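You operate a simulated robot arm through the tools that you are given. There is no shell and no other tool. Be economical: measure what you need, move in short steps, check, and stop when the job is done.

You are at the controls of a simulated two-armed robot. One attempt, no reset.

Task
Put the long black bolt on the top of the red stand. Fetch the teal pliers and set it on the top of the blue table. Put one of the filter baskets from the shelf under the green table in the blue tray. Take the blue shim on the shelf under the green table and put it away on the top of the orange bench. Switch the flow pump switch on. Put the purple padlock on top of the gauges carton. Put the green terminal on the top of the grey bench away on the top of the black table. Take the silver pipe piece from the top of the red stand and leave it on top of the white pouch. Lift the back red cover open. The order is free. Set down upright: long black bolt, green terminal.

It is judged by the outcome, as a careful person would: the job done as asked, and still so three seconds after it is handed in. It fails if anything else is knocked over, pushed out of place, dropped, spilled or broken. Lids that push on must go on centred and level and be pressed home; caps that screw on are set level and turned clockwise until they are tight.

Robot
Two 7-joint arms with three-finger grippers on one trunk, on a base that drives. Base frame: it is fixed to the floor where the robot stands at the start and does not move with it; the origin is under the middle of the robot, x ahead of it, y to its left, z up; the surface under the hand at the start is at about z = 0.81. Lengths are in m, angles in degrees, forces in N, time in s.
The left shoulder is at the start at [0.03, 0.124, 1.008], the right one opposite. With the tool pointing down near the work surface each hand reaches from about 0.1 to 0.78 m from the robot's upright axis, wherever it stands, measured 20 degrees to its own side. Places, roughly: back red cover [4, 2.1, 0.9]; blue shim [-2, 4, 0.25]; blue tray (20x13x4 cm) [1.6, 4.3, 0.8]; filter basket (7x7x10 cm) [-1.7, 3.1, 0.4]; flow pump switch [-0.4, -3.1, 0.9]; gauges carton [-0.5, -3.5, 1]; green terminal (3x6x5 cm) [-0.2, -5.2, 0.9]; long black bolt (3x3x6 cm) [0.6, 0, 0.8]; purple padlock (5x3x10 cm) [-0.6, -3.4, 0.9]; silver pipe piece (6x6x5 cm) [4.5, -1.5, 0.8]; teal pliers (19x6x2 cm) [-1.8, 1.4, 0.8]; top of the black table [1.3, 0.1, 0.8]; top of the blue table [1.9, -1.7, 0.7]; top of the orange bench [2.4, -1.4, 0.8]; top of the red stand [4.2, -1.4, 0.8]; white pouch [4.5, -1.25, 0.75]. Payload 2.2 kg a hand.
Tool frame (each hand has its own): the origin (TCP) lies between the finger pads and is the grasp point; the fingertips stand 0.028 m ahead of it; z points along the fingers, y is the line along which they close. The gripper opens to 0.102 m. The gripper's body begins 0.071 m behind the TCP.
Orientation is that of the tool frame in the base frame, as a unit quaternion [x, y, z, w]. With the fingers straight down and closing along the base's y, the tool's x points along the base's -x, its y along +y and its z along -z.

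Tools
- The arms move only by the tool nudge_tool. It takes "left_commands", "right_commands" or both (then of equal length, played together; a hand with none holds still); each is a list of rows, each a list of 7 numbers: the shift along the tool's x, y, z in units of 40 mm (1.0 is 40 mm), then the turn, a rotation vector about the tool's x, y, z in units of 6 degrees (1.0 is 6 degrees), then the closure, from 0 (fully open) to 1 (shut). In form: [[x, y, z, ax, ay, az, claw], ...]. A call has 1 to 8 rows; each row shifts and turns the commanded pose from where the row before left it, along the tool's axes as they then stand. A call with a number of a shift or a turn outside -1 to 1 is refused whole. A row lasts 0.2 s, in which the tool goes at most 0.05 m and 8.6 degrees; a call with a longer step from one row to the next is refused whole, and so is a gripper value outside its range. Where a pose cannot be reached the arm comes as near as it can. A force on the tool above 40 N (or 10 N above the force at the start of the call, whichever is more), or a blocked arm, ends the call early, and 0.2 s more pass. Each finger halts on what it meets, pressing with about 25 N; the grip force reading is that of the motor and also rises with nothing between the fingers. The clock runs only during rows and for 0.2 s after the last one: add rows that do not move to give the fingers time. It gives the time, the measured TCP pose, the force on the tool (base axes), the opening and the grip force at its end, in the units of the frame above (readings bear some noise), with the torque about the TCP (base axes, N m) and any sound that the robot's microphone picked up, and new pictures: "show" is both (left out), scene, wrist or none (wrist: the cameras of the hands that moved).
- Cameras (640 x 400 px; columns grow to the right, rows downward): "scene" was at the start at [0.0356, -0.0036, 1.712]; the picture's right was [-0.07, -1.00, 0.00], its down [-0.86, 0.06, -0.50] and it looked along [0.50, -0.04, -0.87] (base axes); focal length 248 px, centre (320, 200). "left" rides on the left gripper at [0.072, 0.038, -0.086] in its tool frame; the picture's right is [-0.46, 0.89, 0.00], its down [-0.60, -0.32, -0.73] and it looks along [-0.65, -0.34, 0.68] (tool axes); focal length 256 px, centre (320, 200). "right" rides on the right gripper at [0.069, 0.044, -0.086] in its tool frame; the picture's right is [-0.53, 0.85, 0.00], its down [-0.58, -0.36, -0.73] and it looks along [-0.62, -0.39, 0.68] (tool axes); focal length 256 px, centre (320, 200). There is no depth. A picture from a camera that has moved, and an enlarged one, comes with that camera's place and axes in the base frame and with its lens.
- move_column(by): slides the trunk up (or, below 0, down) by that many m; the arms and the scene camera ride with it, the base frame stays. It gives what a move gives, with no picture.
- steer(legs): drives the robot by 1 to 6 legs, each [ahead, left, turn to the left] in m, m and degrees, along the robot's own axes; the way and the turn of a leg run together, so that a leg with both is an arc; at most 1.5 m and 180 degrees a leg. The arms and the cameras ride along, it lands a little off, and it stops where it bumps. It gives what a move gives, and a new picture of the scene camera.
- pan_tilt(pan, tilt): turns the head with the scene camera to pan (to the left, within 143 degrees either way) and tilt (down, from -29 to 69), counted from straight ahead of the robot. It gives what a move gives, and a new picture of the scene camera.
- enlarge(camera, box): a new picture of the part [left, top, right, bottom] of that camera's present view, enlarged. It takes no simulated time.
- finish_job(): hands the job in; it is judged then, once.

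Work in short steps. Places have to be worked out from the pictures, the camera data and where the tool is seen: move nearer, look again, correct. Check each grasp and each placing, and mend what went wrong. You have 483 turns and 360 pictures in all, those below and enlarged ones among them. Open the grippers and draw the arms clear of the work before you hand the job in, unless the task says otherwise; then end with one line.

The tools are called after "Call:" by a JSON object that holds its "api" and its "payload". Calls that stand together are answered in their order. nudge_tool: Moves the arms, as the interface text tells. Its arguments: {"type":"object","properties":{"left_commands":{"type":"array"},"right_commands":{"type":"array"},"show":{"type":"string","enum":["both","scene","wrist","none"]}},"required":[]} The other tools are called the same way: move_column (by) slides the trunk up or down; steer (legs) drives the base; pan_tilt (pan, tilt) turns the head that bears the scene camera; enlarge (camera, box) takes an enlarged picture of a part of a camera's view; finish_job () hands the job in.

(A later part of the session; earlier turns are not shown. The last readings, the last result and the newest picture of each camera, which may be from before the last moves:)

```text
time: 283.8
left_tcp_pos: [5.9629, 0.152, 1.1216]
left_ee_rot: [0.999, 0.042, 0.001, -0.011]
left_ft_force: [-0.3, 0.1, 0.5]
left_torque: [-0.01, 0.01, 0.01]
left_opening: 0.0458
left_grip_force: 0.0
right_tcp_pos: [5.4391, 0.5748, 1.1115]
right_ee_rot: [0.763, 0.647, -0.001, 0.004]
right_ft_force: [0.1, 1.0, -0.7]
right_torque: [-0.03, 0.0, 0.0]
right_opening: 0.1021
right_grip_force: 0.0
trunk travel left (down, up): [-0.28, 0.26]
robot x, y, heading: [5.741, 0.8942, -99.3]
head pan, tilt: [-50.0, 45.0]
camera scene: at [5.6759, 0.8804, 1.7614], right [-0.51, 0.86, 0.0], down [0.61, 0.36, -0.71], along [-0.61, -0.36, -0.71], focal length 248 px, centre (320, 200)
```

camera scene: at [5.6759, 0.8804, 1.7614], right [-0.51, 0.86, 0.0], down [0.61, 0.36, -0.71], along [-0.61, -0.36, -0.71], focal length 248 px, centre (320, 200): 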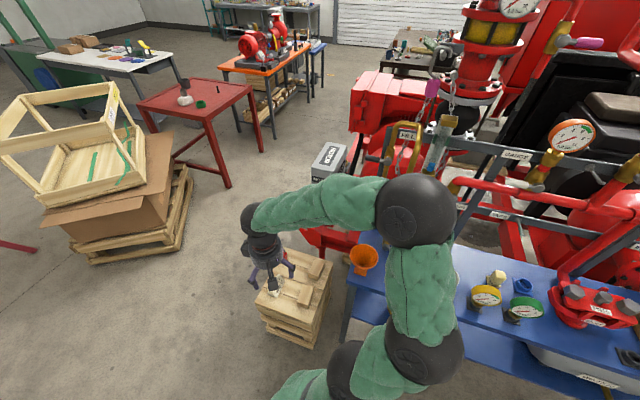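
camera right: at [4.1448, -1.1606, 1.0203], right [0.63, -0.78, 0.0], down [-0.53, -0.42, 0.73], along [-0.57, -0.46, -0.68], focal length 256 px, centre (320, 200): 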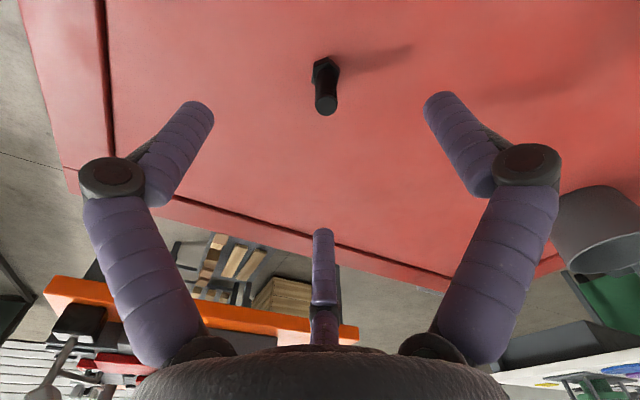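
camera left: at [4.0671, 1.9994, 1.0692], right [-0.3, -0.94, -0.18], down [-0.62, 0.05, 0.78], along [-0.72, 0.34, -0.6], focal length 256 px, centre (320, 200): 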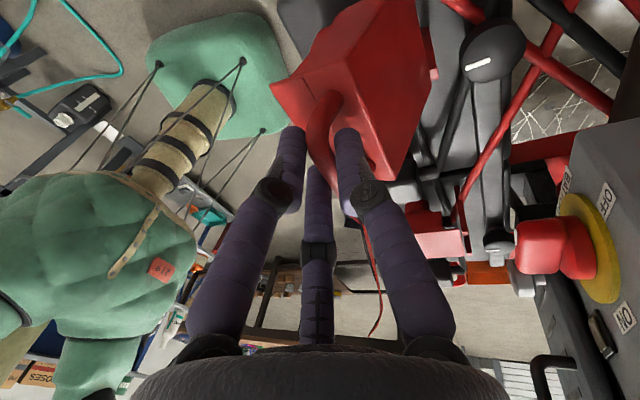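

I move a bit further off and check that the rack's mug and cups are still standing.

Call:
{"api": "steer", "payload": {"legs": [[0.1, 0.15, 0]]}}

Call:
{"api": "pan_tilt", "payload": {"pan": -70, "tilt": 40}}

```text
time: 285.3
left_tcp_pos: [6.0942, 0.0313, 1.1207]
left_ee_rot: [0.999, 0.042, 0.002, -0.013]
left_ft_force: [0.6, 0.9, -0.8]
left_torque: [-0.01, 0.03, -0.03]
left_opening: 0.046
left_grip_force: 0.1
right_tcp_pos: [5.5706, 0.4532, 1.1115]
right_ee_rot: [0.762, 0.648, -0.002, 0.001]
right_ft_force: [-0.6, -0.2, 0.1]
right_torque: [0.0, 0.0, -0.01]
right_opening: 0.1019
right_grip_force: 0.1
trunk travel left (down, up): [-0.28, 0.26]
robot x, y, heading: [5.8722, 0.7697, -99.3]
head pan, tilt: [-50.0, 45.0]
camera scene: at [5.808, 0.7578, 1.7615], right [-0.51, 0.86, 0.0], down [0.61, 0.36, -0.71], along [-0.61, -0.36, -0.71], focal length 248 px, centre (320, 200)
```

scene: 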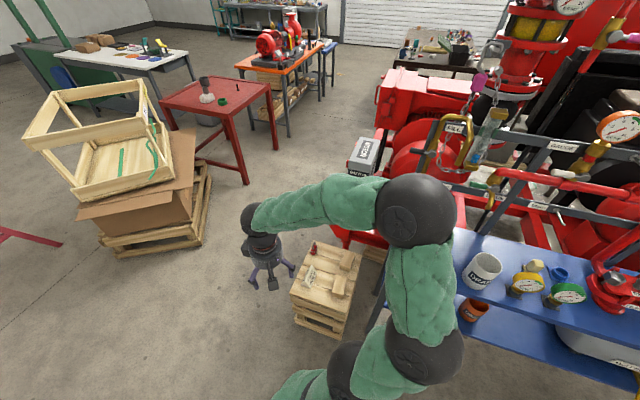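

```text
time: 286.1
left_tcp_pos: [6.0952, 0.0316, 1.1205]
left_ee_rot: [0.999, 0.041, 0.001, -0.011]
left_ft_force: [-0.2, -0.7, -0.4]
left_torque: [-0.03, 0.0, -0.01]
left_opening: 0.0457
left_grip_force: 0.0
right_tcp_pos: [5.5704, 0.4531, 1.112]
right_ee_rot: [0.762, 0.648, -0.002, 0.002]
right_ft_force: [-0.4, -0.5, 0.1]
right_torque: [-0.03, -0.01, -0.03]
right_opening: 0.102
right_grip_force: 0.0
trunk travel left (down, up): [-0.28, 0.26]
robot x, y, heading: [5.8712, 0.7706, -99.1]
head pan, tilt: [-70.0, 40.0]
camera scene: at [5.7929, 0.7847, 1.7687], right [-0.19, 0.98, 0.0], down [0.63, 0.12, -0.77], along [-0.75, -0.15, -0.64], focal length 248 px, centre (320, 200)
```

scene: 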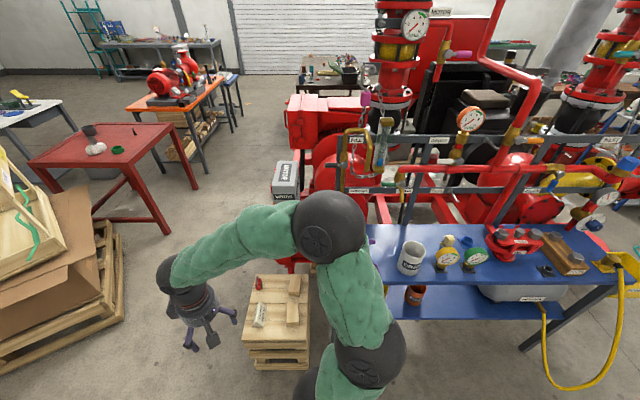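

Nothing on the rack seems upset. I go on: down past the small pallet, then west through the gap, and turn to face -x.

Call:
{"api": "steer", "payload": {"legs": [[1.06, 0.02, 0], [0.33, -1.18, 0], [0, 0, -75]]}}

Call:
{"api": "pan_tilt", "payload": {"pan": 0, "tilt": 25}}

```text
time: 293.8
left_tcp_pos: [5.5283, -1.0166, 1.1272]
left_ee_rot: [1.0, 0.025, 0.009, -0.012]
left_ft_force: [-1.7, 0.4, -0.2]
left_torque: [-0.01, -0.11, -0.02]
left_opening: 0.0465
left_grip_force: 0.1
right_tcp_pos: [5.0156, -0.5772, 1.1098]
right_ee_rot: [0.772, 0.635, 0.0, 0.004]
right_ft_force: [-0.4, 0.4, -0.4]
right_torque: [0.01, -0.09, 0.01]
right_opening: 0.102
right_grip_force: 0.0
trunk travel left (down, up): [-0.28, 0.26]
robot x, y, heading: [5.3319, -0.2751, -101.2]
head pan, tilt: [-70.0, 40.0]
stopped in leg 2: the force on the tool passed its limit at 63 N (the readings are from after the stop); the commanded pose is now the measured one
camera scene: at [5.2472, -0.2544, 1.7683], right [-0.15, 0.99, 0.0], down [0.64, 0.1, -0.76], along [-0.75, -0.12, -0.65], focal length 248 px, centre (320, 200)
```

scene: 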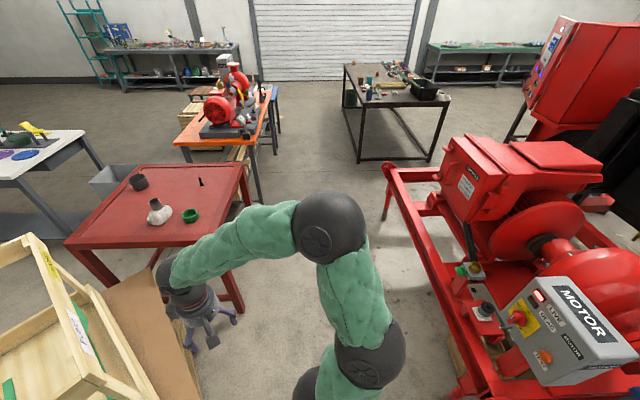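

```text
time: 295.2
left_tcp_pos: [5.5347, -1.017, 1.1271]
left_ee_rot: [1.0, 0.026, 0.008, -0.012]
left_ft_force: [0.5, 0.4, 2.1]
left_torque: [-0.06, -0.05, 0.0]
left_opening: 0.0461
left_grip_force: 0.4
right_tcp_pos: [5.0191, -0.5761, 1.1108]
right_ee_rot: [0.773, 0.635, -0.002, 0.003]
right_ft_force: [0.2, -0.1, -0.4]
right_torque: [0.01, 0.0, -0.02]
right_opening: 0.1023
right_grip_force: 0.1
trunk travel left (down, up): [-0.28, 0.26]
robot x, y, heading: [5.3311, -0.2698, -101.5]
head pan, tilt: [0.0, 25.0]
camera scene: at [5.3196, -0.331, 1.792], right [-0.98, 0.19, 0.0], down [0.08, 0.41, -0.91], along [-0.18, -0.89, -0.42], focal length 248 px, centre (320, 200)
```

scene: 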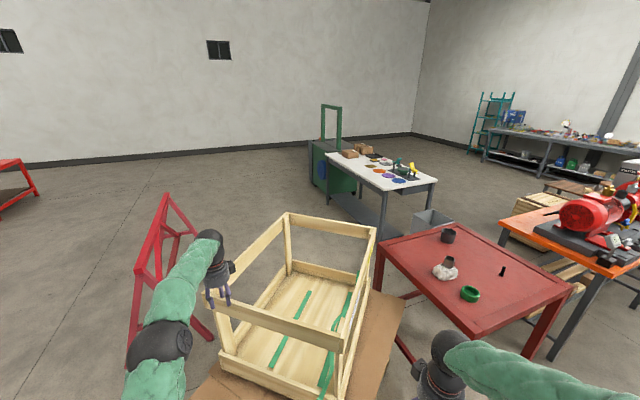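

The stop may have been a touch of the left hand on the crate. I check with the left wrist camera.

Call:
{"api": "enlarge", "payload": {"camera": "left", "box": [0, 0, 640, 400]}}

Call:
{"api": "enlarge", "payload": {"camera": "scene", "box": [120, 200, 400, 375]}}

```text
1.00 times, centred on (320, 200) of left (not enlarged: the box is as wide or as high as the picture)
camera zoom: at [5.6077, -1.0529, 1.2112], right [-0.42, -0.91, -0.03], down [-0.63, 0.27, 0.73], along [-0.66, 0.32, -0.68], focal length 256 px, centre (320, 200)
```

zoom: 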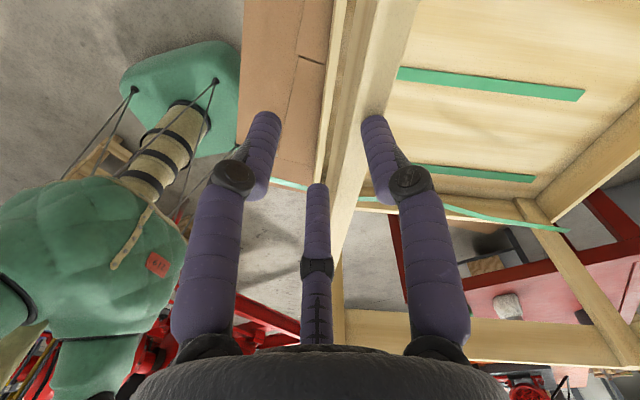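

```text
2.29 times, centred on (260, 288) of scene
camera zoom: at [5.3196, -0.331, 1.792], right [-0.98, 0.19, 0.0], down [0.08, 0.41, -0.91], along [-0.18, -0.89, -0.42], focal length 566 px, centre (457, 0)
```

zoom: 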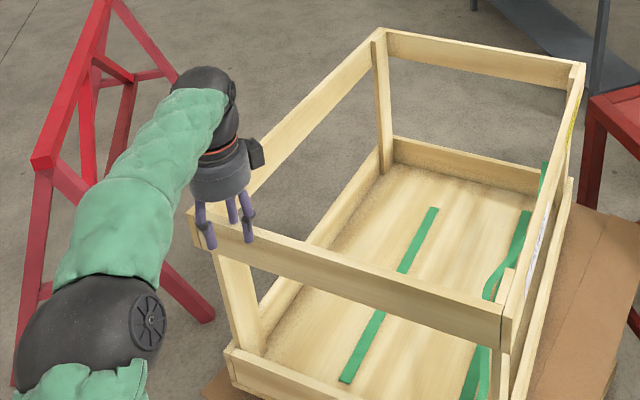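

The fingers are just straddling the crate's top rail (so it is about 1.1 m high). I raise the left hand straight up clear of it.

Call:
{"api": "nudge_tool", "payload": {"left_commands": [[0, 0, -0.5, 0, 0, 0, 0.55], [0, 0, -1, 0, 0, 0, 0.55], [0, 0, -1, 0, 0, 0, 0.55], [0, 0, -1, 0, 0, 0, 0.55], [0, 0, -1, 0, 0, 0, 0.55]], "show": "wrist"}}

```text
time: 296.4
left_tcp_pos: [5.5279, -0.9867, 1.2696]
left_ee_rot: [1.0, 0.024, 0.008, -0.013]
left_ft_force: [-0.9, 0.6, 0.1]
left_torque: [0.0, 0.0, -0.02]
left_opening: 0.0461
left_grip_force: 0.0
left hand out of reach, approached as far as the arm can: row 3, 4, 5
right_tcp_pos: [5.019, -0.5762, 1.1106]
right_ee_rot: [0.773, 0.634, -0.002, 0.003]
right_ft_force: [0.1, 0.8, -0.3]
right_torque: [-0.02, -0.01, 0.0]
right_opening: 0.102
right_grip_force: 0.1
trunk travel left (down, up): [-0.28, 0.26]
robot x, y, heading: [5.3337, -0.2709, -101.1]
head pan, tilt: [0.0, 25.0]
camera left: at [5.6006, -1.0231, 1.3551], right [-0.42, -0.91, -0.03], down [-0.63, 0.27, 0.73], along [-0.65, 0.32, -0.68], focal length 256 px, centre (320, 200)
```

left: 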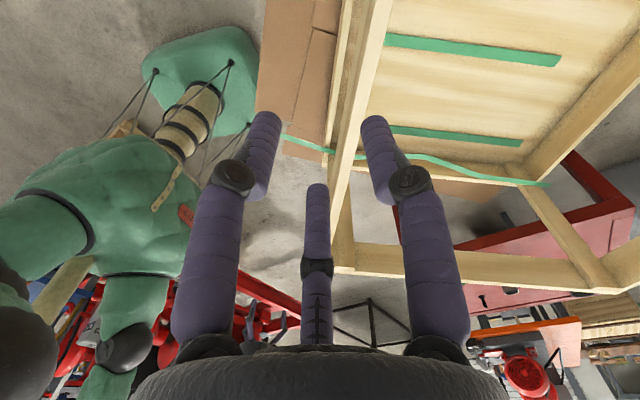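

I pull the left hand back towards the body before driving on.

Call:
{"api": "nudge_tool", "payload": {"left_commands": [[0, -1, 0, 0, 0, 0, 0], [0, -1, 0, 0, 0, 0, 0], [0, -1, 0, 0, 0, 0, 0], [0, -1, 0, 0, 0, 0, 0], [0, -1, 0, 0, 0, 0, 0], [0, -1, 0, 0, 0, 0, 0]], "show": "scene"}}

```text
time: 297.8
left_tcp_pos: [5.515, -0.7437, 1.2763]
left_ee_rot: [1.0, 0.026, 0.007, -0.01]
left_ft_force: [0.2, 1.6, -0.6]
left_torque: [-0.04, 0.04, 0.0]
left_opening: 0.1019
left_grip_force: 0.0
left hand out of reach, approached as far as the arm can: row 1
right_tcp_pos: [5.0194, -0.5749, 1.1112]
right_ee_rot: [0.773, 0.635, -0.002, 0.003]
right_ft_force: [-0.1, 0.5, -0.7]
right_torque: [-0.03, 0.02, 0.03]
right_opening: 0.1022
right_grip_force: 0.1
trunk travel left (down, up): [-0.28, 0.26]
robot x, y, heading: [5.3328, -0.2743, -101.5]
head pan, tilt: [0.0, 25.0]
camera scene: at [5.3199, -0.328, 1.7921], right [-0.98, 0.19, 0.0], down [0.08, 0.41, -0.91], along [-0.18, -0.89, -0.42], focal length 248 px, centre (320, 200)
```

scene: 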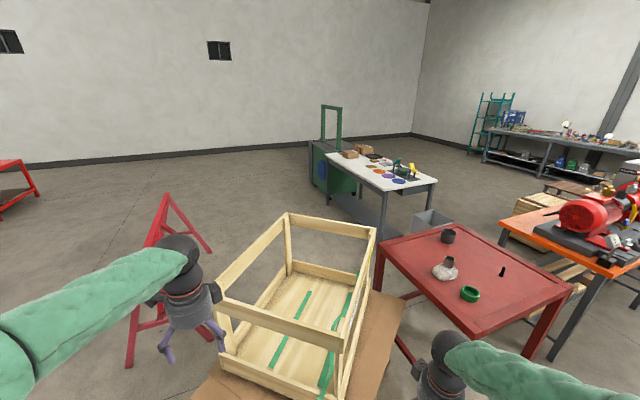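

Call:
{"api": "steer", "payload": {"legs": [[0.3, -0.76, 0], [0, 0, -38]]}}

Call:
{"api": "pan_tilt", "payload": {"pan": 30, "tilt": 45}}

```text
time: 303.9
left_tcp_pos: [4.3681, -0.8989, 1.276]
left_ee_rot: [0.949, -0.314, 0.01, -0.008]
left_ft_force: [0.0, -0.2, 0.0]
left_torque: [0.0, -0.01, 0.0]
left_opening: 0.102
left_grip_force: 0.0
right_tcp_pos: [4.0956, -0.4511, 1.1109]
right_ee_rot: [0.942, 0.335, -0.003, 0.002]
right_ft_force: [0.8, 0.5, 0.3]
right_torque: [-0.03, 0.02, 0.03]
right_opening: 0.1019
right_grip_force: 0.0
trunk travel left (down, up): [-0.28, 0.26]
robot x, y, heading: [4.5293, -0.417, -140.9]
head pan, tilt: [0.0, 25.0]
camera scene: at [4.4822, -0.455, 1.792], right [-0.63, 0.77, 0.0], down [0.33, 0.27, -0.91], along [-0.7, -0.57, -0.42], focal length 248 px, centre (320, 200)
```

scene: 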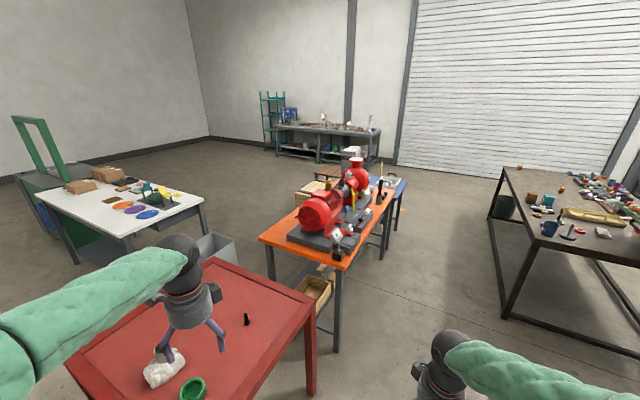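

```text
time: 304.9
left_tcp_pos: [4.3682, -0.8987, 1.2755]
left_ee_rot: [0.949, -0.314, 0.01, -0.009]
left_ft_force: [-1.2, -0.5, 0.2]
left_torque: [0.01, 0.0, 0.0]
left_opening: 0.1018
left_grip_force: 0.0
right_tcp_pos: [4.0953, -0.4529, 1.1099]
right_ee_rot: [0.942, 0.337, -0.003, 0.002]
right_ft_force: [-0.3, 0.3, -0.3]
right_torque: [-0.02, -0.01, 0.0]
right_opening: 0.1019
right_grip_force: 0.1
trunk travel left (down, up): [-0.28, 0.26]
robot x, y, heading: [4.5364, -0.4161, -140.8]
head pan, tilt: [30.0, 45.0]
camera scene: at [4.5247, -0.4729, 1.7615], right [-0.93, 0.35, 0.0], down [0.25, 0.66, -0.71], along [-0.25, -0.66, -0.71], focal length 248 px, centre (320, 200)
```

scene: 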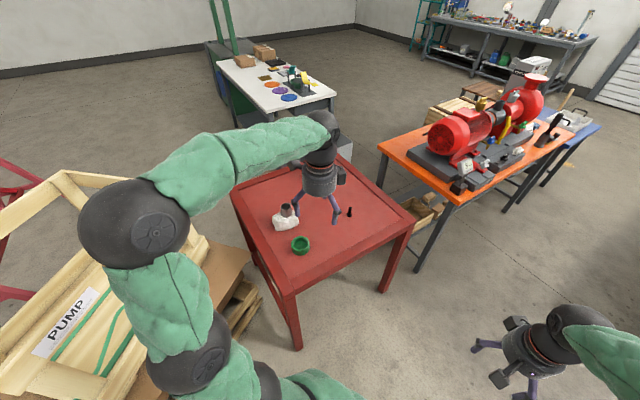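

The crate looks to be where it was, and pouch, pipe and bolt are fine. I turn to face -x and drive down the corridor.

Call:
{"api": "steer", "payload": {"legs": [[0, 0, -30], [1.5, -0.08, 0], [1.5, 0.02, 0], [0.8, 0.05, 0]]}}

Call:
{"api": "pan_tilt", "payload": {"pan": 60, "tilt": 25}}

```text
refused: leg 2 is longer than a leg can be; nothing moved
```

```text
time: 305.9
left_tcp_pos: [4.3681, -0.898, 1.2772]
left_ee_rot: [0.949, -0.314, 0.01, -0.009]
left_ft_force: [0.0, -0.2, 0.2]
left_torque: [-0.04, 0.0, -0.01]
left_opening: 0.1021
left_grip_force: 0.0
right_tcp_pos: [4.0965, -0.4533, 1.1112]
right_ee_rot: [0.942, 0.335, -0.003, 0.001]
right_ft_force: [0.4, -0.2, -0.7]
right_torque: [0.0, -0.02, 0.0]
right_opening: 0.1019
right_grip_force: 0.0
trunk travel left (down, up): [-0.28, 0.26]
robot x, y, heading: [4.5336, -0.4167, -140.9]
head pan, tilt: [60.0, 25.0]
camera scene: at [4.5684, -0.4879, 1.792], right [-0.99, -0.16, 0.0], down [-0.07, 0.42, -0.91], along [0.15, -0.89, -0.42], focal length 248 px, centre (320, 200)
```

scene: 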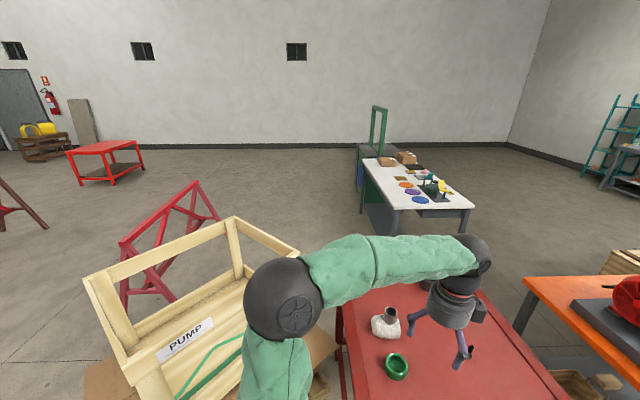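

The leg was slightly too long; I shorten it.

Call:
{"api": "steer", "payload": {"legs": [[0, 0, -30], [1.4, -0.08, 0], [1.4, 0.02, 0], [1.0, 0.05, 0]]}}

Call:
{"api": "pan_tilt", "payload": {"pan": 60, "tilt": 25}}

```text
time: 325.8
left_tcp_pos: [0.3843, -1.4364, 1.2769]
left_ee_rot: [0.844, -0.537, 0.012, -0.005]
left_ft_force: [0.7, -0.6, 0.8]
left_torque: [-0.03, 0.0, 0.01]
left_opening: 0.1022
left_grip_force: 0.0
right_tcp_pos: [0.3562, -0.9142, 1.1125]
right_ee_rot: [0.995, 0.095, -0.002, 0.0]
right_ft_force: [1.2, 0.5, -0.7]
right_torque: [-0.01, 0.0, 0.01]
right_opening: 0.1019
right_grip_force: 0.1
trunk travel left (down, up): [-0.28, 0.26]
robot x, y, heading: [0.7606, -1.0894, -168.8]
head pan, tilt: [60.0, 25.0]
camera scene: at [0.7547, -1.17, 1.792], right [-0.95, 0.33, 0.0], down [0.14, 0.4, -0.91], along [-0.29, -0.86, -0.42], focal length 248 px, centre (320, 200)
```

scene: 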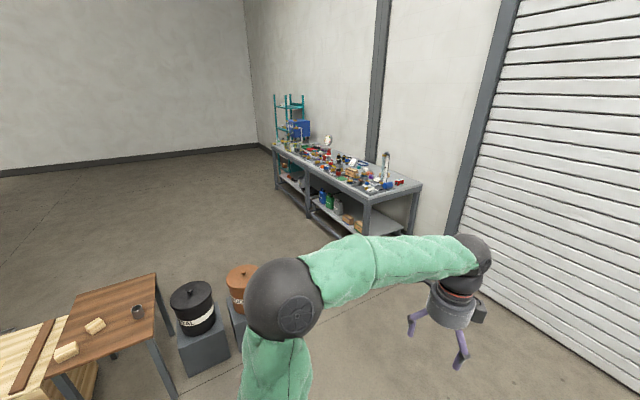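

```text
time: 326.4
left_tcp_pos: [0.3862, -1.4362, 1.2768]
left_ee_rot: [0.844, -0.536, 0.012, -0.006]
left_ft_force: [0.8, -0.8, 0.7]
left_torque: [0.01, 0.0, 0.01]
left_opening: 0.1019
left_grip_force: 0.1
right_tcp_pos: [0.3559, -0.9137, 1.1121]
right_ee_rot: [0.995, 0.095, -0.003, 0.002]
right_ft_force: [0.3, 0.4, -0.6]
right_torque: [0.0, -0.05, -0.01]
right_opening: 0.1021
right_grip_force: 0.1
trunk travel left (down, up): [-0.28, 0.26]
robot x, y, heading: [0.7534, -1.0881, -169.1]
head pan, tilt: [60.0, 25.0]
camera scene: at [0.7552, -1.1699, 1.792], right [-0.95, 0.33, 0.0], down [0.14, 0.4, -0.91], along [-0.3, -0.86, -0.42], focal length 248 px, centre (320, 200)
```

scene: 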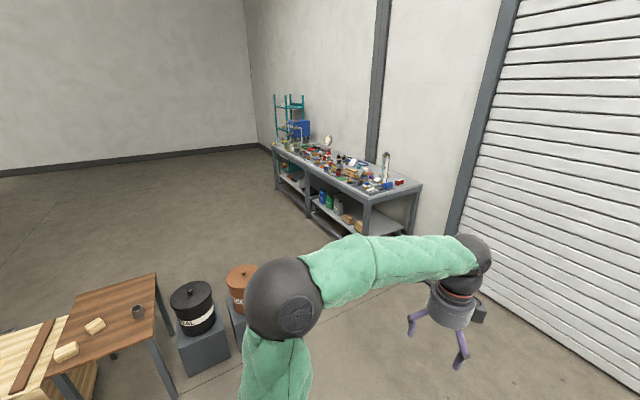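

The grey bench's front edge runs from about [-0.3,-2.9] to [0.1,-5.6]. I approach its near end and look.

Call:
{"api": "steer", "payload": {"legs": [[0.75, 0.65, 0], [-0.1, 0.8, 0]]}}

Call:
{"api": "pan_tilt", "payload": {"pan": 35, "tilt": 35}}

```text
time: 335.5
left_tcp_pos: [0.0278, -2.9568, 1.2757]
left_ee_rot: [0.848, -0.53, 0.011, -0.006]
left_ft_force: [0.3, 0.5, 0.2]
left_torque: [-0.01, 0.01, 0.01]
left_opening: 0.102
left_grip_force: 0.0
right_tcp_pos: [-0.0092, -2.434, 1.1111]
right_ee_rot: [0.995, 0.103, -0.004, 0.002]
right_ft_force: [0.3, -0.4, -0.1]
right_torque: [0.02, -0.01, -0.01]
right_opening: 0.1022
right_grip_force: 0.0
trunk travel left (down, up): [-0.28, 0.26]
robot x, y, heading: [0.3945, -2.604, -168.2]
head pan, tilt: [60.0, 25.0]
stopped in leg 2: the robot was blocked; the commanded pose is now the measured one
camera scene: at [0.3936, -2.6846, 1.792], right [-0.95, 0.31, 0.0], down [0.13, 0.4, -0.91], along [-0.28, -0.86, -0.42], focal length 248 px, centre (320, 200)
```

scene: 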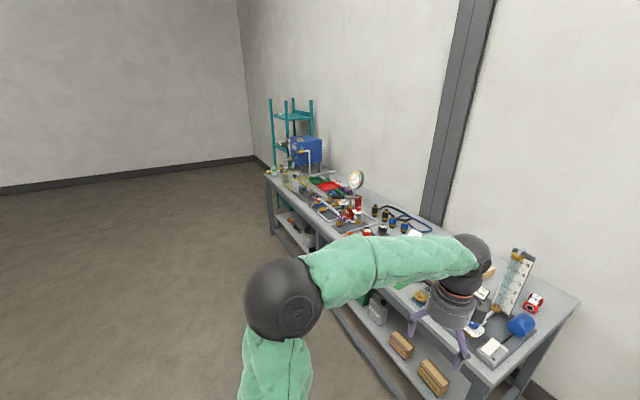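

```text
time: 336.4
left_tcp_pos: [0.0275, -2.9566, 1.2776]
left_ee_rot: [0.848, -0.53, 0.012, -0.007]
left_ft_force: [-0.1, 0.5, 0.1]
left_torque: [-0.01, 0.01, 0.02]
left_opening: 0.1021
left_grip_force: 0.0
right_tcp_pos: [-0.0099, -2.435, 1.1104]
right_ee_rot: [0.995, 0.102, -0.003, 0.002]
right_ft_force: [-0.2, 0.0, 0.5]
right_torque: [-0.01, 0.01, 0.02]
right_opening: 0.1019
right_grip_force: 0.1
trunk travel left (down, up): [-0.28, 0.26]
robot x, y, heading: [0.3935, -2.602, -168.4]
head pan, tilt: [35.0, 35.0]
camera scene: at [0.3621, -2.6611, 1.7763], right [-0.73, 0.68, 0.0], down [0.39, 0.42, -0.82], along [-0.56, -0.6, -0.57], focal length 248 px, centre (320, 200)
```

scene: 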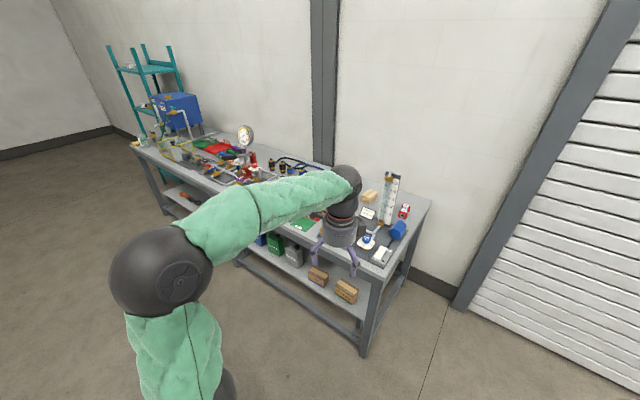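

Blocked by something, probably a drum pedestal behind me. I move off it and check the drums.

Call:
{"api": "steer", "payload": {"legs": [[0.18, 0, 0]]}}

Call:
{"api": "pan_tilt", "payload": {"pan": 135, "tilt": 40}}

```text
time: 337.9
left_tcp_pos: [-0.1521, -2.9948, 1.276]
left_ee_rot: [0.848, -0.529, 0.013, -0.007]
left_ft_force: [0.5, 0.0, -1.0]
left_torque: [0.04, -0.08, -0.01]
left_opening: 0.102
left_grip_force: 0.1
right_tcp_pos: [-0.1903, -2.4728, 1.1116]
right_ee_rot: [0.995, 0.103, -0.002, 0.001]
right_ft_force: [-0.6, -0.1, -0.2]
right_torque: [0.02, -0.04, 0.0]
right_opening: 0.1017
right_grip_force: 0.2
trunk travel left (down, up): [-0.28, 0.26]
robot x, y, heading: [0.2116, -2.6399, -168.0]
head pan, tilt: [35.0, 35.0]
camera scene: at [0.1817, -2.6988, 1.7762], right [-0.73, 0.68, 0.0], down [0.39, 0.42, -0.82], along [-0.56, -0.6, -0.57], focal length 248 px, centre (320, 200)
```

scene: 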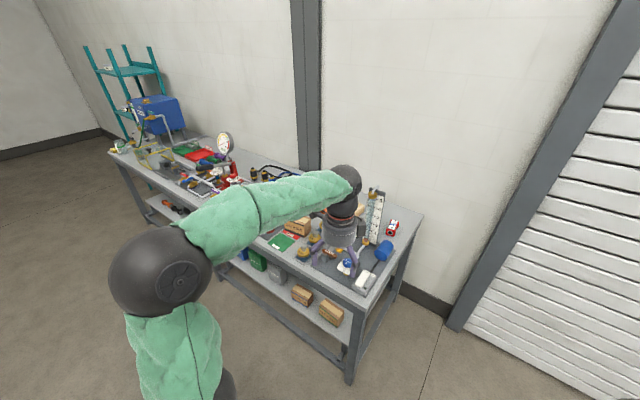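

```text
time: 339.6
left_tcp_pos: [-0.1518, -2.9945, 1.276]
left_ee_rot: [0.848, -0.53, 0.012, -0.006]
left_ft_force: [0.3, 0.4, 0.2]
left_torque: [0.0, -0.02, 0.06]
left_opening: 0.102
left_grip_force: 0.1
right_tcp_pos: [-0.1888, -2.4718, 1.1116]
right_ee_rot: [0.995, 0.102, -0.003, 0.001]
right_ft_force: [0.0, 0.9, 0.3]
right_torque: [0.03, -0.03, 0.0]
right_opening: 0.1021
right_grip_force: 0.1
trunk travel left (down, up): [-0.28, 0.26]
robot x, y, heading: [0.2156, -2.6426, -168.3]
head pan, tilt: [135.0, 40.0]
camera scene: at [0.3147, -2.6808, 1.7687], right [-0.55, -0.84, 0.0], down [-0.54, 0.35, -0.77], along [0.64, -0.42, -0.64], focal length 248 px, centre (320, 200)
```

scene: 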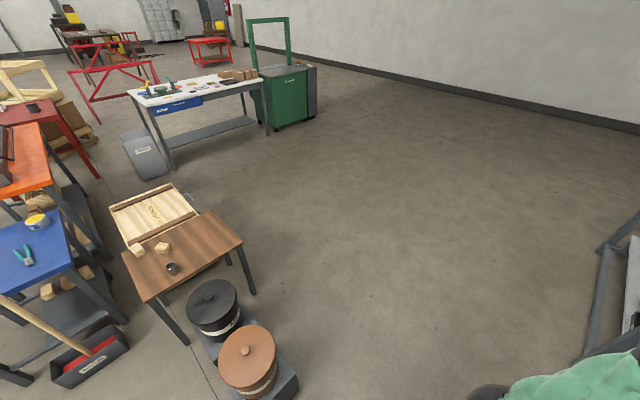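

Drums are fine. I look at the bench's near end.

Call:
{"api": "pan_tilt", "payload": {"pan": 15, "tilt": 40}}

Call:
{"api": "enlarge", "payload": {"camera": "scene", "box": [130, 150, 370, 300]}}

```text
time: 341.6
left_tcp_pos: [-0.1515, -2.9929, 1.2764]
left_ee_rot: [0.848, -0.53, 0.013, -0.006]
left_ft_force: [0.1, 0.1, -0.2]
left_torque: [0.02, 0.0, -0.01]
left_opening: 0.102
left_grip_force: 0.1
right_tcp_pos: [-0.1891, -2.4714, 1.1119]
right_ee_rot: [0.995, 0.104, -0.003, 0.001]
right_ft_force: [-0.3, 0.1, 0.7]
right_torque: [-0.01, 0.01, 0.02]
right_opening: 0.1016
right_grip_force: 0.0
trunk travel left (down, up): [-0.28, 0.26]
robot x, y, heading: [0.2177, -2.6392, -168.0]
head pan, tilt: [15.0, 40.0]
camera scene: at [0.1678, -2.6726, 1.7687], right [-0.45, 0.89, 0.0], down [0.57, 0.29, -0.77], along [-0.68, -0.35, -0.64], focal length 248 px, centre (320, 200)
```

scene: 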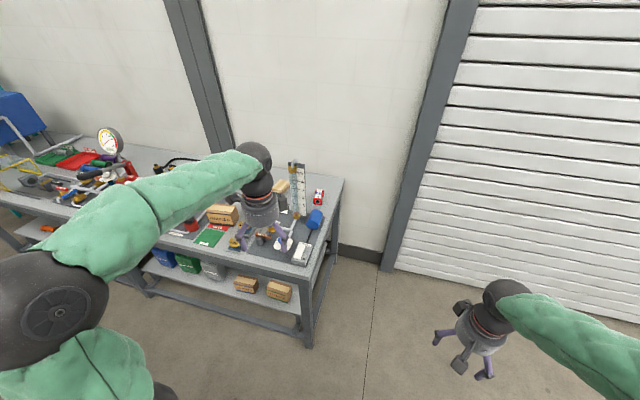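

```text
2.67 times, centred on (250, 225) of scene
camera zoom: at [0.1678, -2.6726, 1.7687], right [-0.45, 0.89, 0.0], down [0.57, 0.29, -0.77], along [-0.68, -0.35, -0.64], focal length 661 px, centre (507, 133)
```

zoom: 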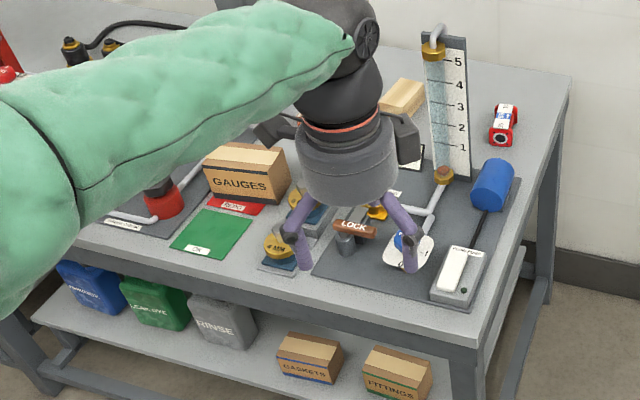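

I move along to stand squarely in front of this part of the bench.

Call:
{"api": "steer", "payload": {"legs": [[0.03, 0.65, 0], [0, 0, -4]]}}

Call:
{"api": "pan_tilt", "payload": {"pan": 0, "tilt": 45}}

Call:
{"api": "enlarge", "payload": {"camera": "scene", "box": [200, 130, 440, 280]}}

```text
time: 345.7
left_tcp_pos: [-0.0732, -3.6064, 1.2769]
left_ee_rot: [0.829, -0.559, 0.011, -0.005]
left_ft_force: [-0.3, -0.2, 0.1]
left_torque: [-0.01, -0.01, -0.03]
left_opening: 0.1021
left_grip_force: 0.2
right_tcp_pos: [-0.0725, -3.0848, 1.1122]
right_ee_rot: [0.998, 0.069, -0.004, 0.001]
right_ft_force: [0.1, 0.6, -0.4]
right_torque: [0.0, -0.01, 0.02]
right_opening: 0.1019
right_grip_force: 0.1
trunk travel left (down, up): [-0.28, 0.26]
robot x, y, heading: [0.3171, -3.2797, -172.3]
head pan, tilt: [15.0, 40.0]
camera scene: at [0.2684, -3.3092, 1.7687], right [-0.39, 0.92, 0.0], down [0.59, 0.25, -0.77], along [-0.71, -0.3, -0.64], focal length 248 px, centre (320, 200)
```

scene: 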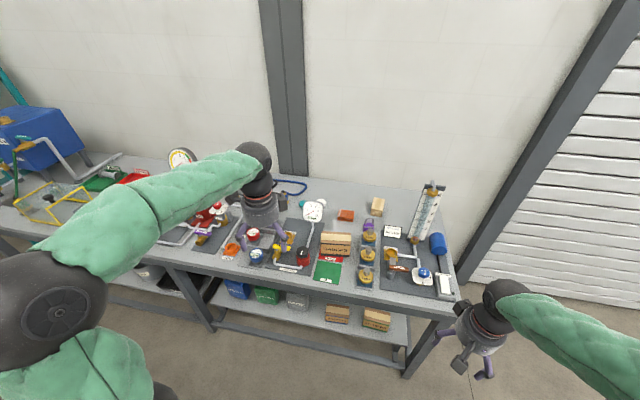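

```text
time: 346.5
left_tcp_pos: [-0.0722, -3.6077, 1.2771]
left_ee_rot: [0.828, -0.56, 0.012, -0.006]
left_ft_force: [0.3, 0.1, 0.3]
left_torque: [-0.01, 0.02, 0.0]
left_opening: 0.1019
left_grip_force: 0.0
right_tcp_pos: [-0.0713, -3.0847, 1.1117]
right_ee_rot: [0.998, 0.068, -0.003, 0.001]
right_ft_force: [0.0, -0.1, -0.2]
right_torque: [0.01, 0.0, 0.03]
right_opening: 0.1019
right_grip_force: 0.1
trunk travel left (down, up): [-0.28, 0.26]
robot x, y, heading: [0.3198, -3.2795, -172.0]
head pan, tilt: [0.0, 45.0]
camera scene: at [0.2664, -3.2878, 1.7614], right [-0.14, 0.99, 0.0], down [0.7, 0.1, -0.71], along [-0.7, -0.1, -0.71], focal length 248 px, centre (320, 200)
```

scene: 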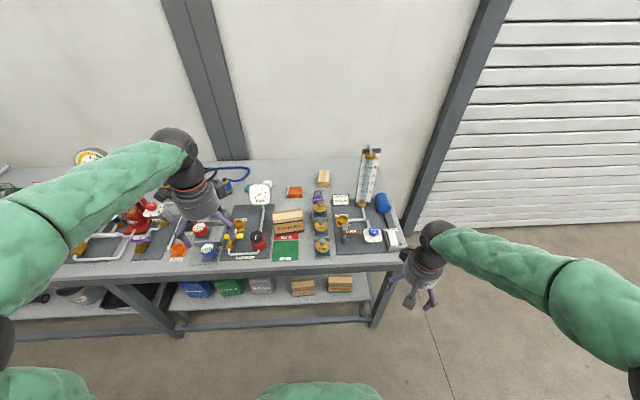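

```text
2.67 times, centred on (320, 205) of scene
camera zoom: at [0.2664, -3.2878, 1.7614], right [-0.14, 0.99, 0.0], down [0.7, 0.1, -0.71], along [-0.7, -0.1, -0.71], focal length 661 px, centre (320, 187)
```

zoom: 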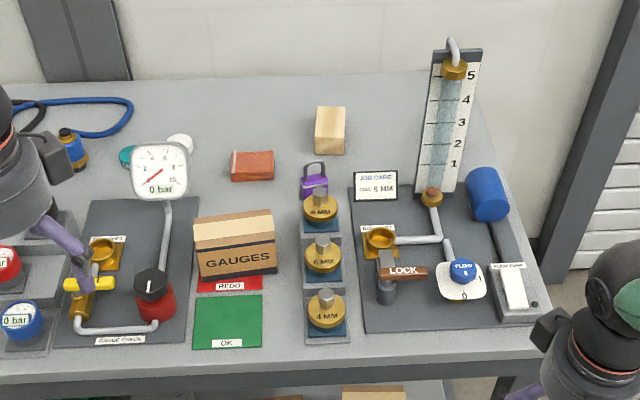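

I zoom further on the switch and on the padlock.

Call:
{"api": "enlarge", "payload": {"camera": "scene", "box": [352, 205, 416, 255]}}

Call:
{"api": "enlarge", "payload": {"camera": "scene", "box": [260, 170, 356, 240]}}

Call:
{"api": "enlarge", "payload": {"camera": "right", "box": [0, 0, 640, 400]}}

```text
8.00 times, centred on (384, 230) of scene
camera zoom: at [0.2664, -3.2878, 1.7614], right [-0.14, 0.99, 0.0], down [0.7, 0.1, -0.71], along [-0.7, -0.1, -0.71], focal length 1982 px, centre (-192, -40)
```

zoom: 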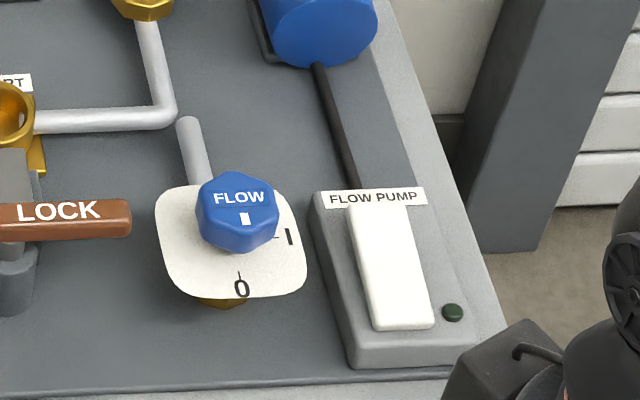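

```text
5.71 times, centred on (308, 205) of scene
camera zoom: at [0.2664, -3.2878, 1.7614], right [-0.14, 0.99, 0.0], down [0.7, 0.1, -0.71], along [-0.7, -0.1, -0.71], focal length 1416 px, centre (389, 171)
```

zoom: 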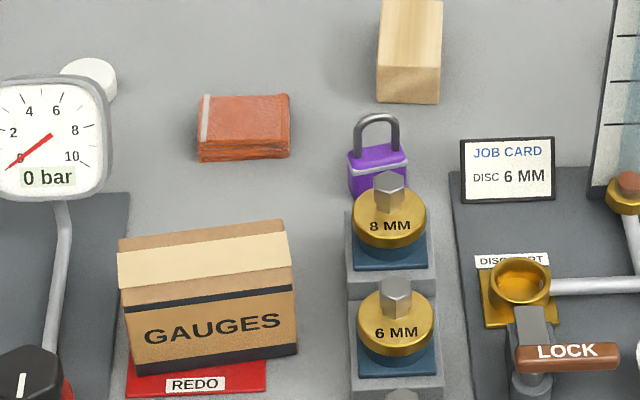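

```text
1.00 times, centred on (320, 200) of right (not enlarged: the box is as wide or as high as the picture)
camera zoom: at [0.0024, -3.1188, 1.1973], right [-0.41, -0.91, 0.01], down [-0.62, 0.28, 0.73], along [-0.67, 0.3, -0.68], focal length 256 px, centre (320, 200)
```

zoom: 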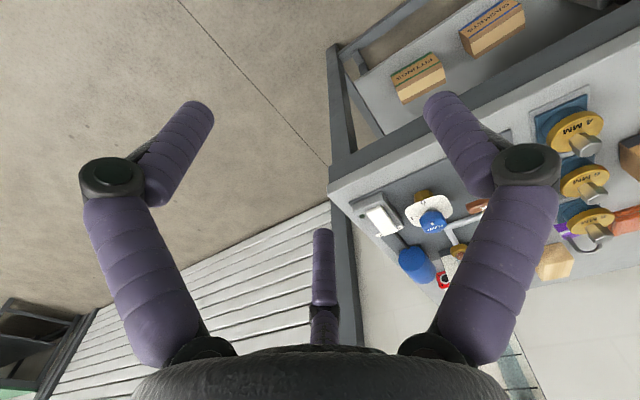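

The rocker is at ≈[-0.42,-3.06]. I close the right hand and bring it near for a close view.

Call:
{"api": "nudge_tool", "payload": {"right_commands": [[-0.7, -0.2, 0.42, 0, 0, 0, 0.5], [-0.7, -0.2, 0.42, 0, 0, 0, 1], [-0.7, -0.2, 0.42, 0, 0, 0, 1], [-0.7, -0.2, 0.42, 0, 0, 0, 1], [-0.7, -0.2, 0.42, 0, 0, 0, 1], [-0.7, -0.2, 0.42, 0, 0, 0, 1]], "show": "wrist"}}

Call:
{"api": "enlarge", "payload": {"camera": "scene", "box": [352, 205, 416, 255]}}

```text
time: 347.9
left_tcp_pos: [-0.073, -3.6062, 1.2748]
left_ee_rot: [0.829, -0.56, 0.012, -0.006]
left_ft_force: [0.3, 0.3, 0.4]
left_torque: [-0.02, -0.07, 0.02]
left_opening: 0.1019
left_grip_force: 0.1
right_tcp_pos: [-0.2507, -3.0627, 1.0078]
right_ee_rot: [0.998, 0.068, -0.002, 0.001]
right_ft_force: [-0.2, -0.1, -0.1]
right_torque: [0.0, -0.03, -0.01]
right_opening: 0.0022
right_grip_force: 24.6
trunk travel left (down, up): [-0.28, 0.26]
robot x, y, heading: [0.3186, -3.2806, -172.2]
head pan, tilt: [0.0, 45.0]
camera right: at [-0.1764, -3.0958, 1.0947], right [-0.41, -0.91, 0.0], down [-0.62, 0.28, 0.73], along [-0.67, 0.3, -0.68], focal length 256 px, centre (320, 200)
```

right: 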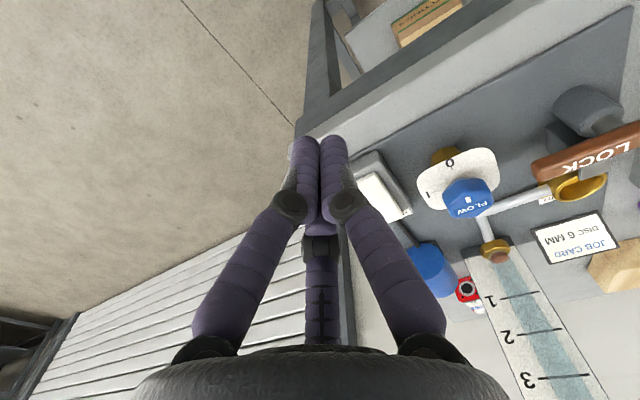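

```text
8.00 times, centred on (384, 230) of scene
camera zoom: at [0.2645, -3.2874, 1.7613], right [-0.14, 0.99, 0.0], down [0.7, 0.1, -0.71], along [-0.7, -0.1, -0.71], focal length 1982 px, centre (-192, -40)
```

zoom: 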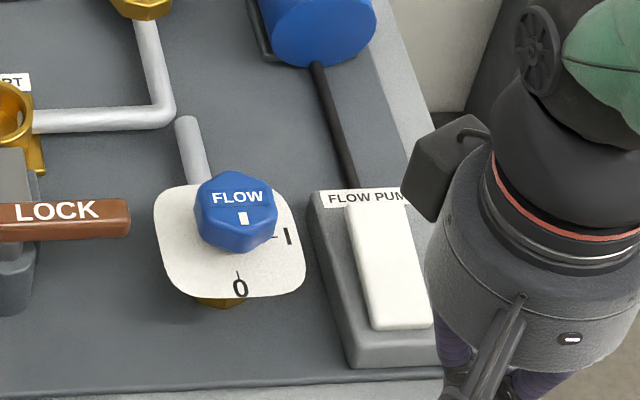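

Call:
{"api": "enlarge", "payload": {"camera": "right", "box": [330, 140, 430, 230]}}

```text
4.44 times, centred on (380, 185) of right
camera zoom: at [-0.1764, -3.0958, 1.0947], right [-0.41, -0.91, 0.0], down [-0.62, 0.28, 0.73], along [-0.67, 0.3, -0.68], focal length 1138 px, centre (53, 267)
```

zoom: 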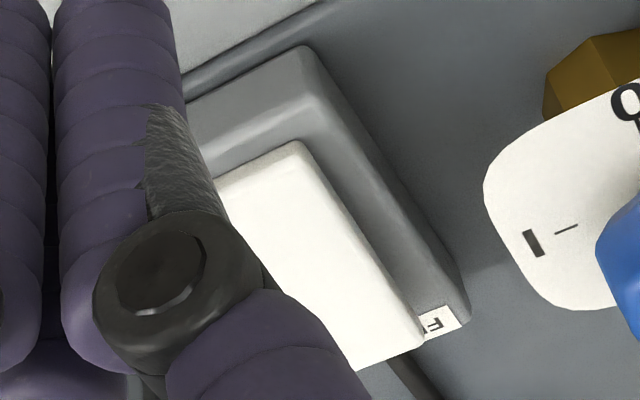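

The far end (by the label) looks raised. I move the closed fingers above the far half of the rocker, ≈[-0.442,-3.07].

Call:
{"api": "nudge_tool", "payload": {"right_commands": [[-0.95, -0.1, 0, 0, 0, 0, 1], [-0.95, -0.1, 0, 0, 0, 0, 1], [-0.95, -0.1, 0, 0, 0, 0, 1], [-0.95, -0.1, 0, 0, 0, 0, 1], [-0.95, -0.1, 0, 0, 0, 0, 1], [0, 0, 0.8, 0, 0, 0, 1], [0, 0, 0.6, 0, 0, 0, 1], [0, 0, 0, 0, 0, 0, 1]], "show": "wrist"}}

Call:
{"api": "enlarge", "payload": {"camera": "scene", "box": [340, 190, 420, 250]}}

```text
time: 349.7
left_tcp_pos: [-0.0721, -3.6083, 1.2775]
left_ee_rot: [0.829, -0.56, 0.012, -0.006]
left_ft_force: [0.6, -0.2, -0.1]
left_torque: [-0.01, 0.03, -0.01]
left_opening: 0.1021
left_grip_force: 0.2
right_tcp_pos: [-0.4382, -3.066, 0.9581]
right_ee_rot: [0.998, 0.067, -0.003, 0.001]
right_ft_force: [-0.4, 0.0, 0.6]
right_torque: [0.01, 0.0, 0.0]
right_opening: 0.0024
right_grip_force: 25.2
trunk travel left (down, up): [-0.28, 0.26]
robot x, y, heading: [0.3187, -3.2842, -172.2]
head pan, tilt: [0.0, 45.0]
camera right: at [-0.3624, -3.1005, 1.0437], right [-0.41, -0.91, 0.01], down [-0.62, 0.28, 0.73], along [-0.67, 0.3, -0.68], focal length 256 px, centre (320, 200)
```

right: 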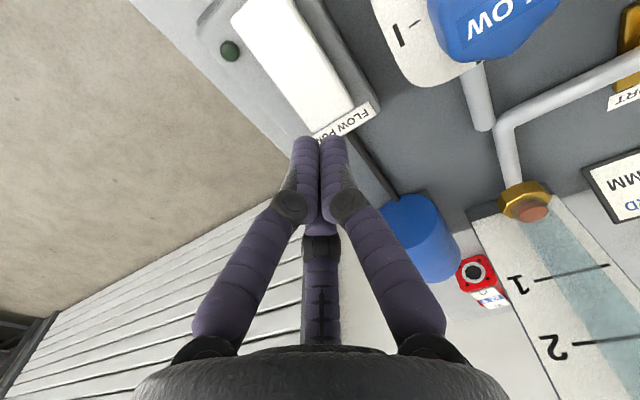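

```text
6.67 times, centred on (380, 220) of scene
camera zoom: at [0.2669, -3.2875, 1.7615], right [-0.14, 0.99, 0.0], down [0.7, 0.1, -0.71], along [-0.7, -0.1, -0.71], focal length 1652 px, centre (-80, 67)
```

zoom: 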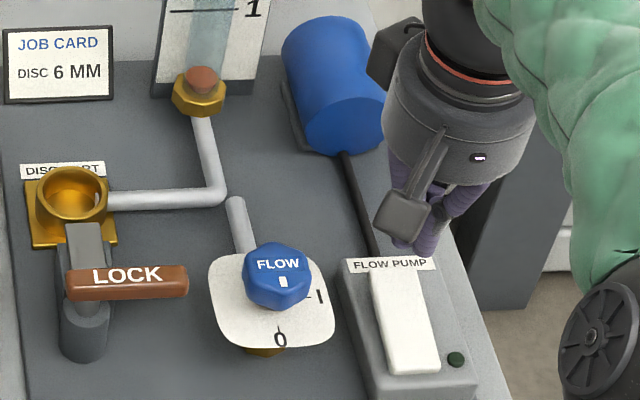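

The point under the fingertips is on the far half of the rocker. I press down.

Call:
{"api": "nudge_tool", "payload": {"right_commands": [[0, 0, 0.7, 0, 0, 0, 1], [0, 0, 0.3, 0, 0, 0, 1], [0, 0, 0.2, 0, 0, 0, 1], [0, 0, 0.2, 0, 0, 0, 1], [0, 0, 0.2, 0, 0, 0, 1], [0, 0, 0, 0, 0, 0, 1]], "show": "wrist"}}

Call:
{"api": "enlarge", "payload": {"camera": "scene", "box": [340, 190, 420, 250]}}

```text
time: 350.6
left_tcp_pos: [-0.0712, -3.6064, 1.275]
left_ee_rot: [0.828, -0.56, 0.012, -0.006]
left_ft_force: [-0.5, -0.1, 0.1]
left_torque: [-0.01, -0.06, -0.05]
left_opening: 0.1021
left_grip_force: 0.0
right_tcp_pos: [-0.4448, -3.0661, 0.9164]
right_ee_rot: [0.998, 0.066, -0.013, 0.0]
right_ft_force: [2.9, -2.7, 16.1]
right_torque: [0.0, -0.43, -0.07]
right_opening: 0.002
right_grip_force: 25.1
trunk travel left (down, up): [-0.28, 0.26]
robot x, y, heading: [0.317, -3.2812, -172.1]
head pan, tilt: [0.0, 45.0]
stopped in row 4 (right hand): the force on the tool passed its limit at 46 N (the readings are from after the stop); the commanded pose is now the measured one
camera right: at [-0.3682, -3.0999, 1.0018], right [-0.42, -0.91, 0.01], down [-0.6, 0.29, 0.75], along [-0.68, 0.3, -0.67], focal length 256 px, centre (320, 200)
```

right: 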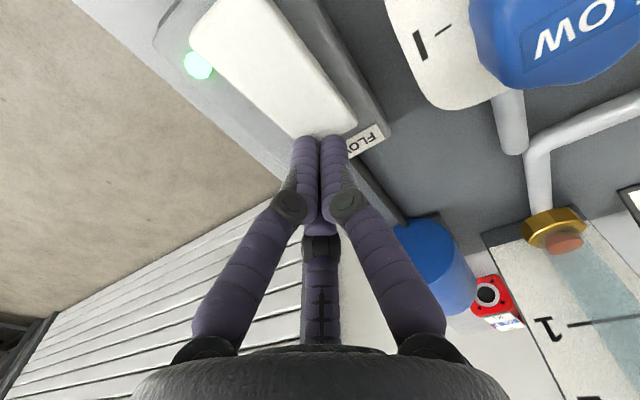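

```text
6.67 times, centred on (380, 220) of scene
camera zoom: at [0.2669, -3.2879, 1.7614], right [-0.14, 0.99, 0.0], down [0.7, 0.1, -0.71], along [-0.7, -0.1, -0.71], focal length 1652 px, centre (-80, 67)
```

zoom: 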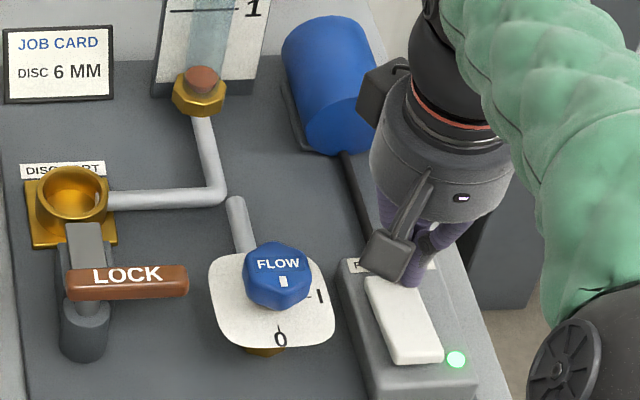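

The lamp is lit: the pump switch is on. I lift away, and confirm while turning the hand 90° for the padlock.

Call:
{"api": "nudge_tool", "payload": {"right_commands": [[0, 0, -1, 0, 0, 0, 1], [0, 0, -1, 0, 0, 0, 1], [0, 0, -1, 0, 0, 0, 1], [0, 0, -1, 0, 0, 0, 1], [0, 0, -0.8, 0, 0, 0, 1], [1, 0, 0, 0, 0, 0, 1], [1, 0, 0, 0, 0, 0, 0.6], [1, 0, 0, 0, 0, 0, 0.6]], "show": "none"}}

Call:
{"api": "nudge_tool", "payload": {"right_commands": [[0.8, 0, 0, 0, 0, 1, 0.6], [0.8, 0, 0, 0, 0, 1, 0.6], [0, 0, 0, 0, 0, 1, 0.6], [0, 0, 0, 0, 0, 1, 0.6], [0, 0, 0, 0, 0, 1, 0.6], [0, 0, 0, 0, 0, 1, 0.6], [0, 0, 0, 0, 0, 1, 0.6], [0, 0, 0, 0, 0, 1, 0.6]], "show": "none"}}

Call:
{"api": "nudge_tool", "payload": {"right_commands": [[0, 0, 0, 0, 0, 1, 0.6], [0, 0, 0, 0, 0, 1, 0.6], [0, 0, 0, 0, 0, 1, 0.6], [0, 0, 0, 0, 0, 1, 0.6], [0, 0, 0, 0, 0, 1, 0.6], [0, 0, 0, 0, 0, 1, 0.6], [0, 0, 0, 0, 0, 1, 0.6]], "show": "scene"}}

```text
time: 352.4
left_tcp_pos: [-0.0701, -3.6068, 1.2781]
left_ee_rot: [0.829, -0.559, 0.011, -0.006]
left_ft_force: [0.9, 0.3, 0.8]
left_torque: [-0.02, 0.05, -0.02]
left_opening: 0.102
left_grip_force: 0.0
right_tcp_pos: [-0.318, -3.0519, 1.1047]
right_ee_rot: [0.998, 0.067, -0.01, 0.0]
right_ft_force: [0.2, 0.3, -1.8]
right_torque: [-0.02, 0.03, 0.0]
right_opening: 0.0406
right_grip_force: 0.2
trunk travel left (down, up): [-0.28, 0.26]
robot x, y, heading: [0.3188, -3.2854, -172.2]
head pan, tilt: [0.0, 45.0]
```

```text
time: 354.2
left_tcp_pos: [-0.0722, -3.6081, 1.2769]
left_ee_rot: [0.829, -0.559, 0.012, -0.005]
left_ft_force: [0.7, -0.1, 0.3]
left_torque: [0.05, -0.04, 0.02]
left_opening: 0.1019
left_grip_force: 0.1
right_tcp_pos: [-0.2567, -3.0449, 1.1019]
right_ee_rot: [0.938, -0.347, -0.009, 0.006]
right_ft_force: [-0.8, 1.0, -0.6]
right_torque: [0.01, -0.01, -0.02]
right_opening: 0.0409
right_grip_force: 0.1
trunk travel left (down, up): [-0.28, 0.26]
robot x, y, heading: [0.3169, -3.283, -172.1]
head pan, tilt: [0.0, 45.0]
```

```text
time: 355.8
left_tcp_pos: [-0.072, -3.6079, 1.2762]
left_ee_rot: [0.829, -0.559, 0.012, -0.006]
left_ft_force: [0.2, -0.4, -0.2]
left_torque: [0.0, -0.01, 0.02]
left_opening: 0.1019
left_grip_force: 0.0
right_tcp_pos: [-0.2564, -3.0444, 1.101]
right_ee_rot: [0.752, -0.659, -0.007, 0.008]
right_ft_force: [0.5, 0.3, -0.3]
right_torque: [-0.03, 0.0, 0.01]
right_opening: 0.0409
right_grip_force: 0.1
trunk travel left (down, up): [-0.28, 0.26]
robot x, y, heading: [0.3193, -3.2839, -172.2]
head pan, tilt: [0.0, 45.0]
camera scene: at [0.2664, -3.2876, 1.7614], right [-0.14, 0.99, 0.0], down [0.7, 0.1, -0.71], along [-0.7, -0.1, -0.71], focal length 248 px, centre (320, 200)
```

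scene: 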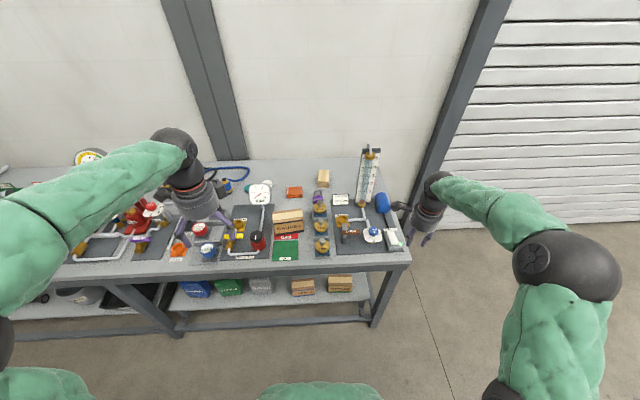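

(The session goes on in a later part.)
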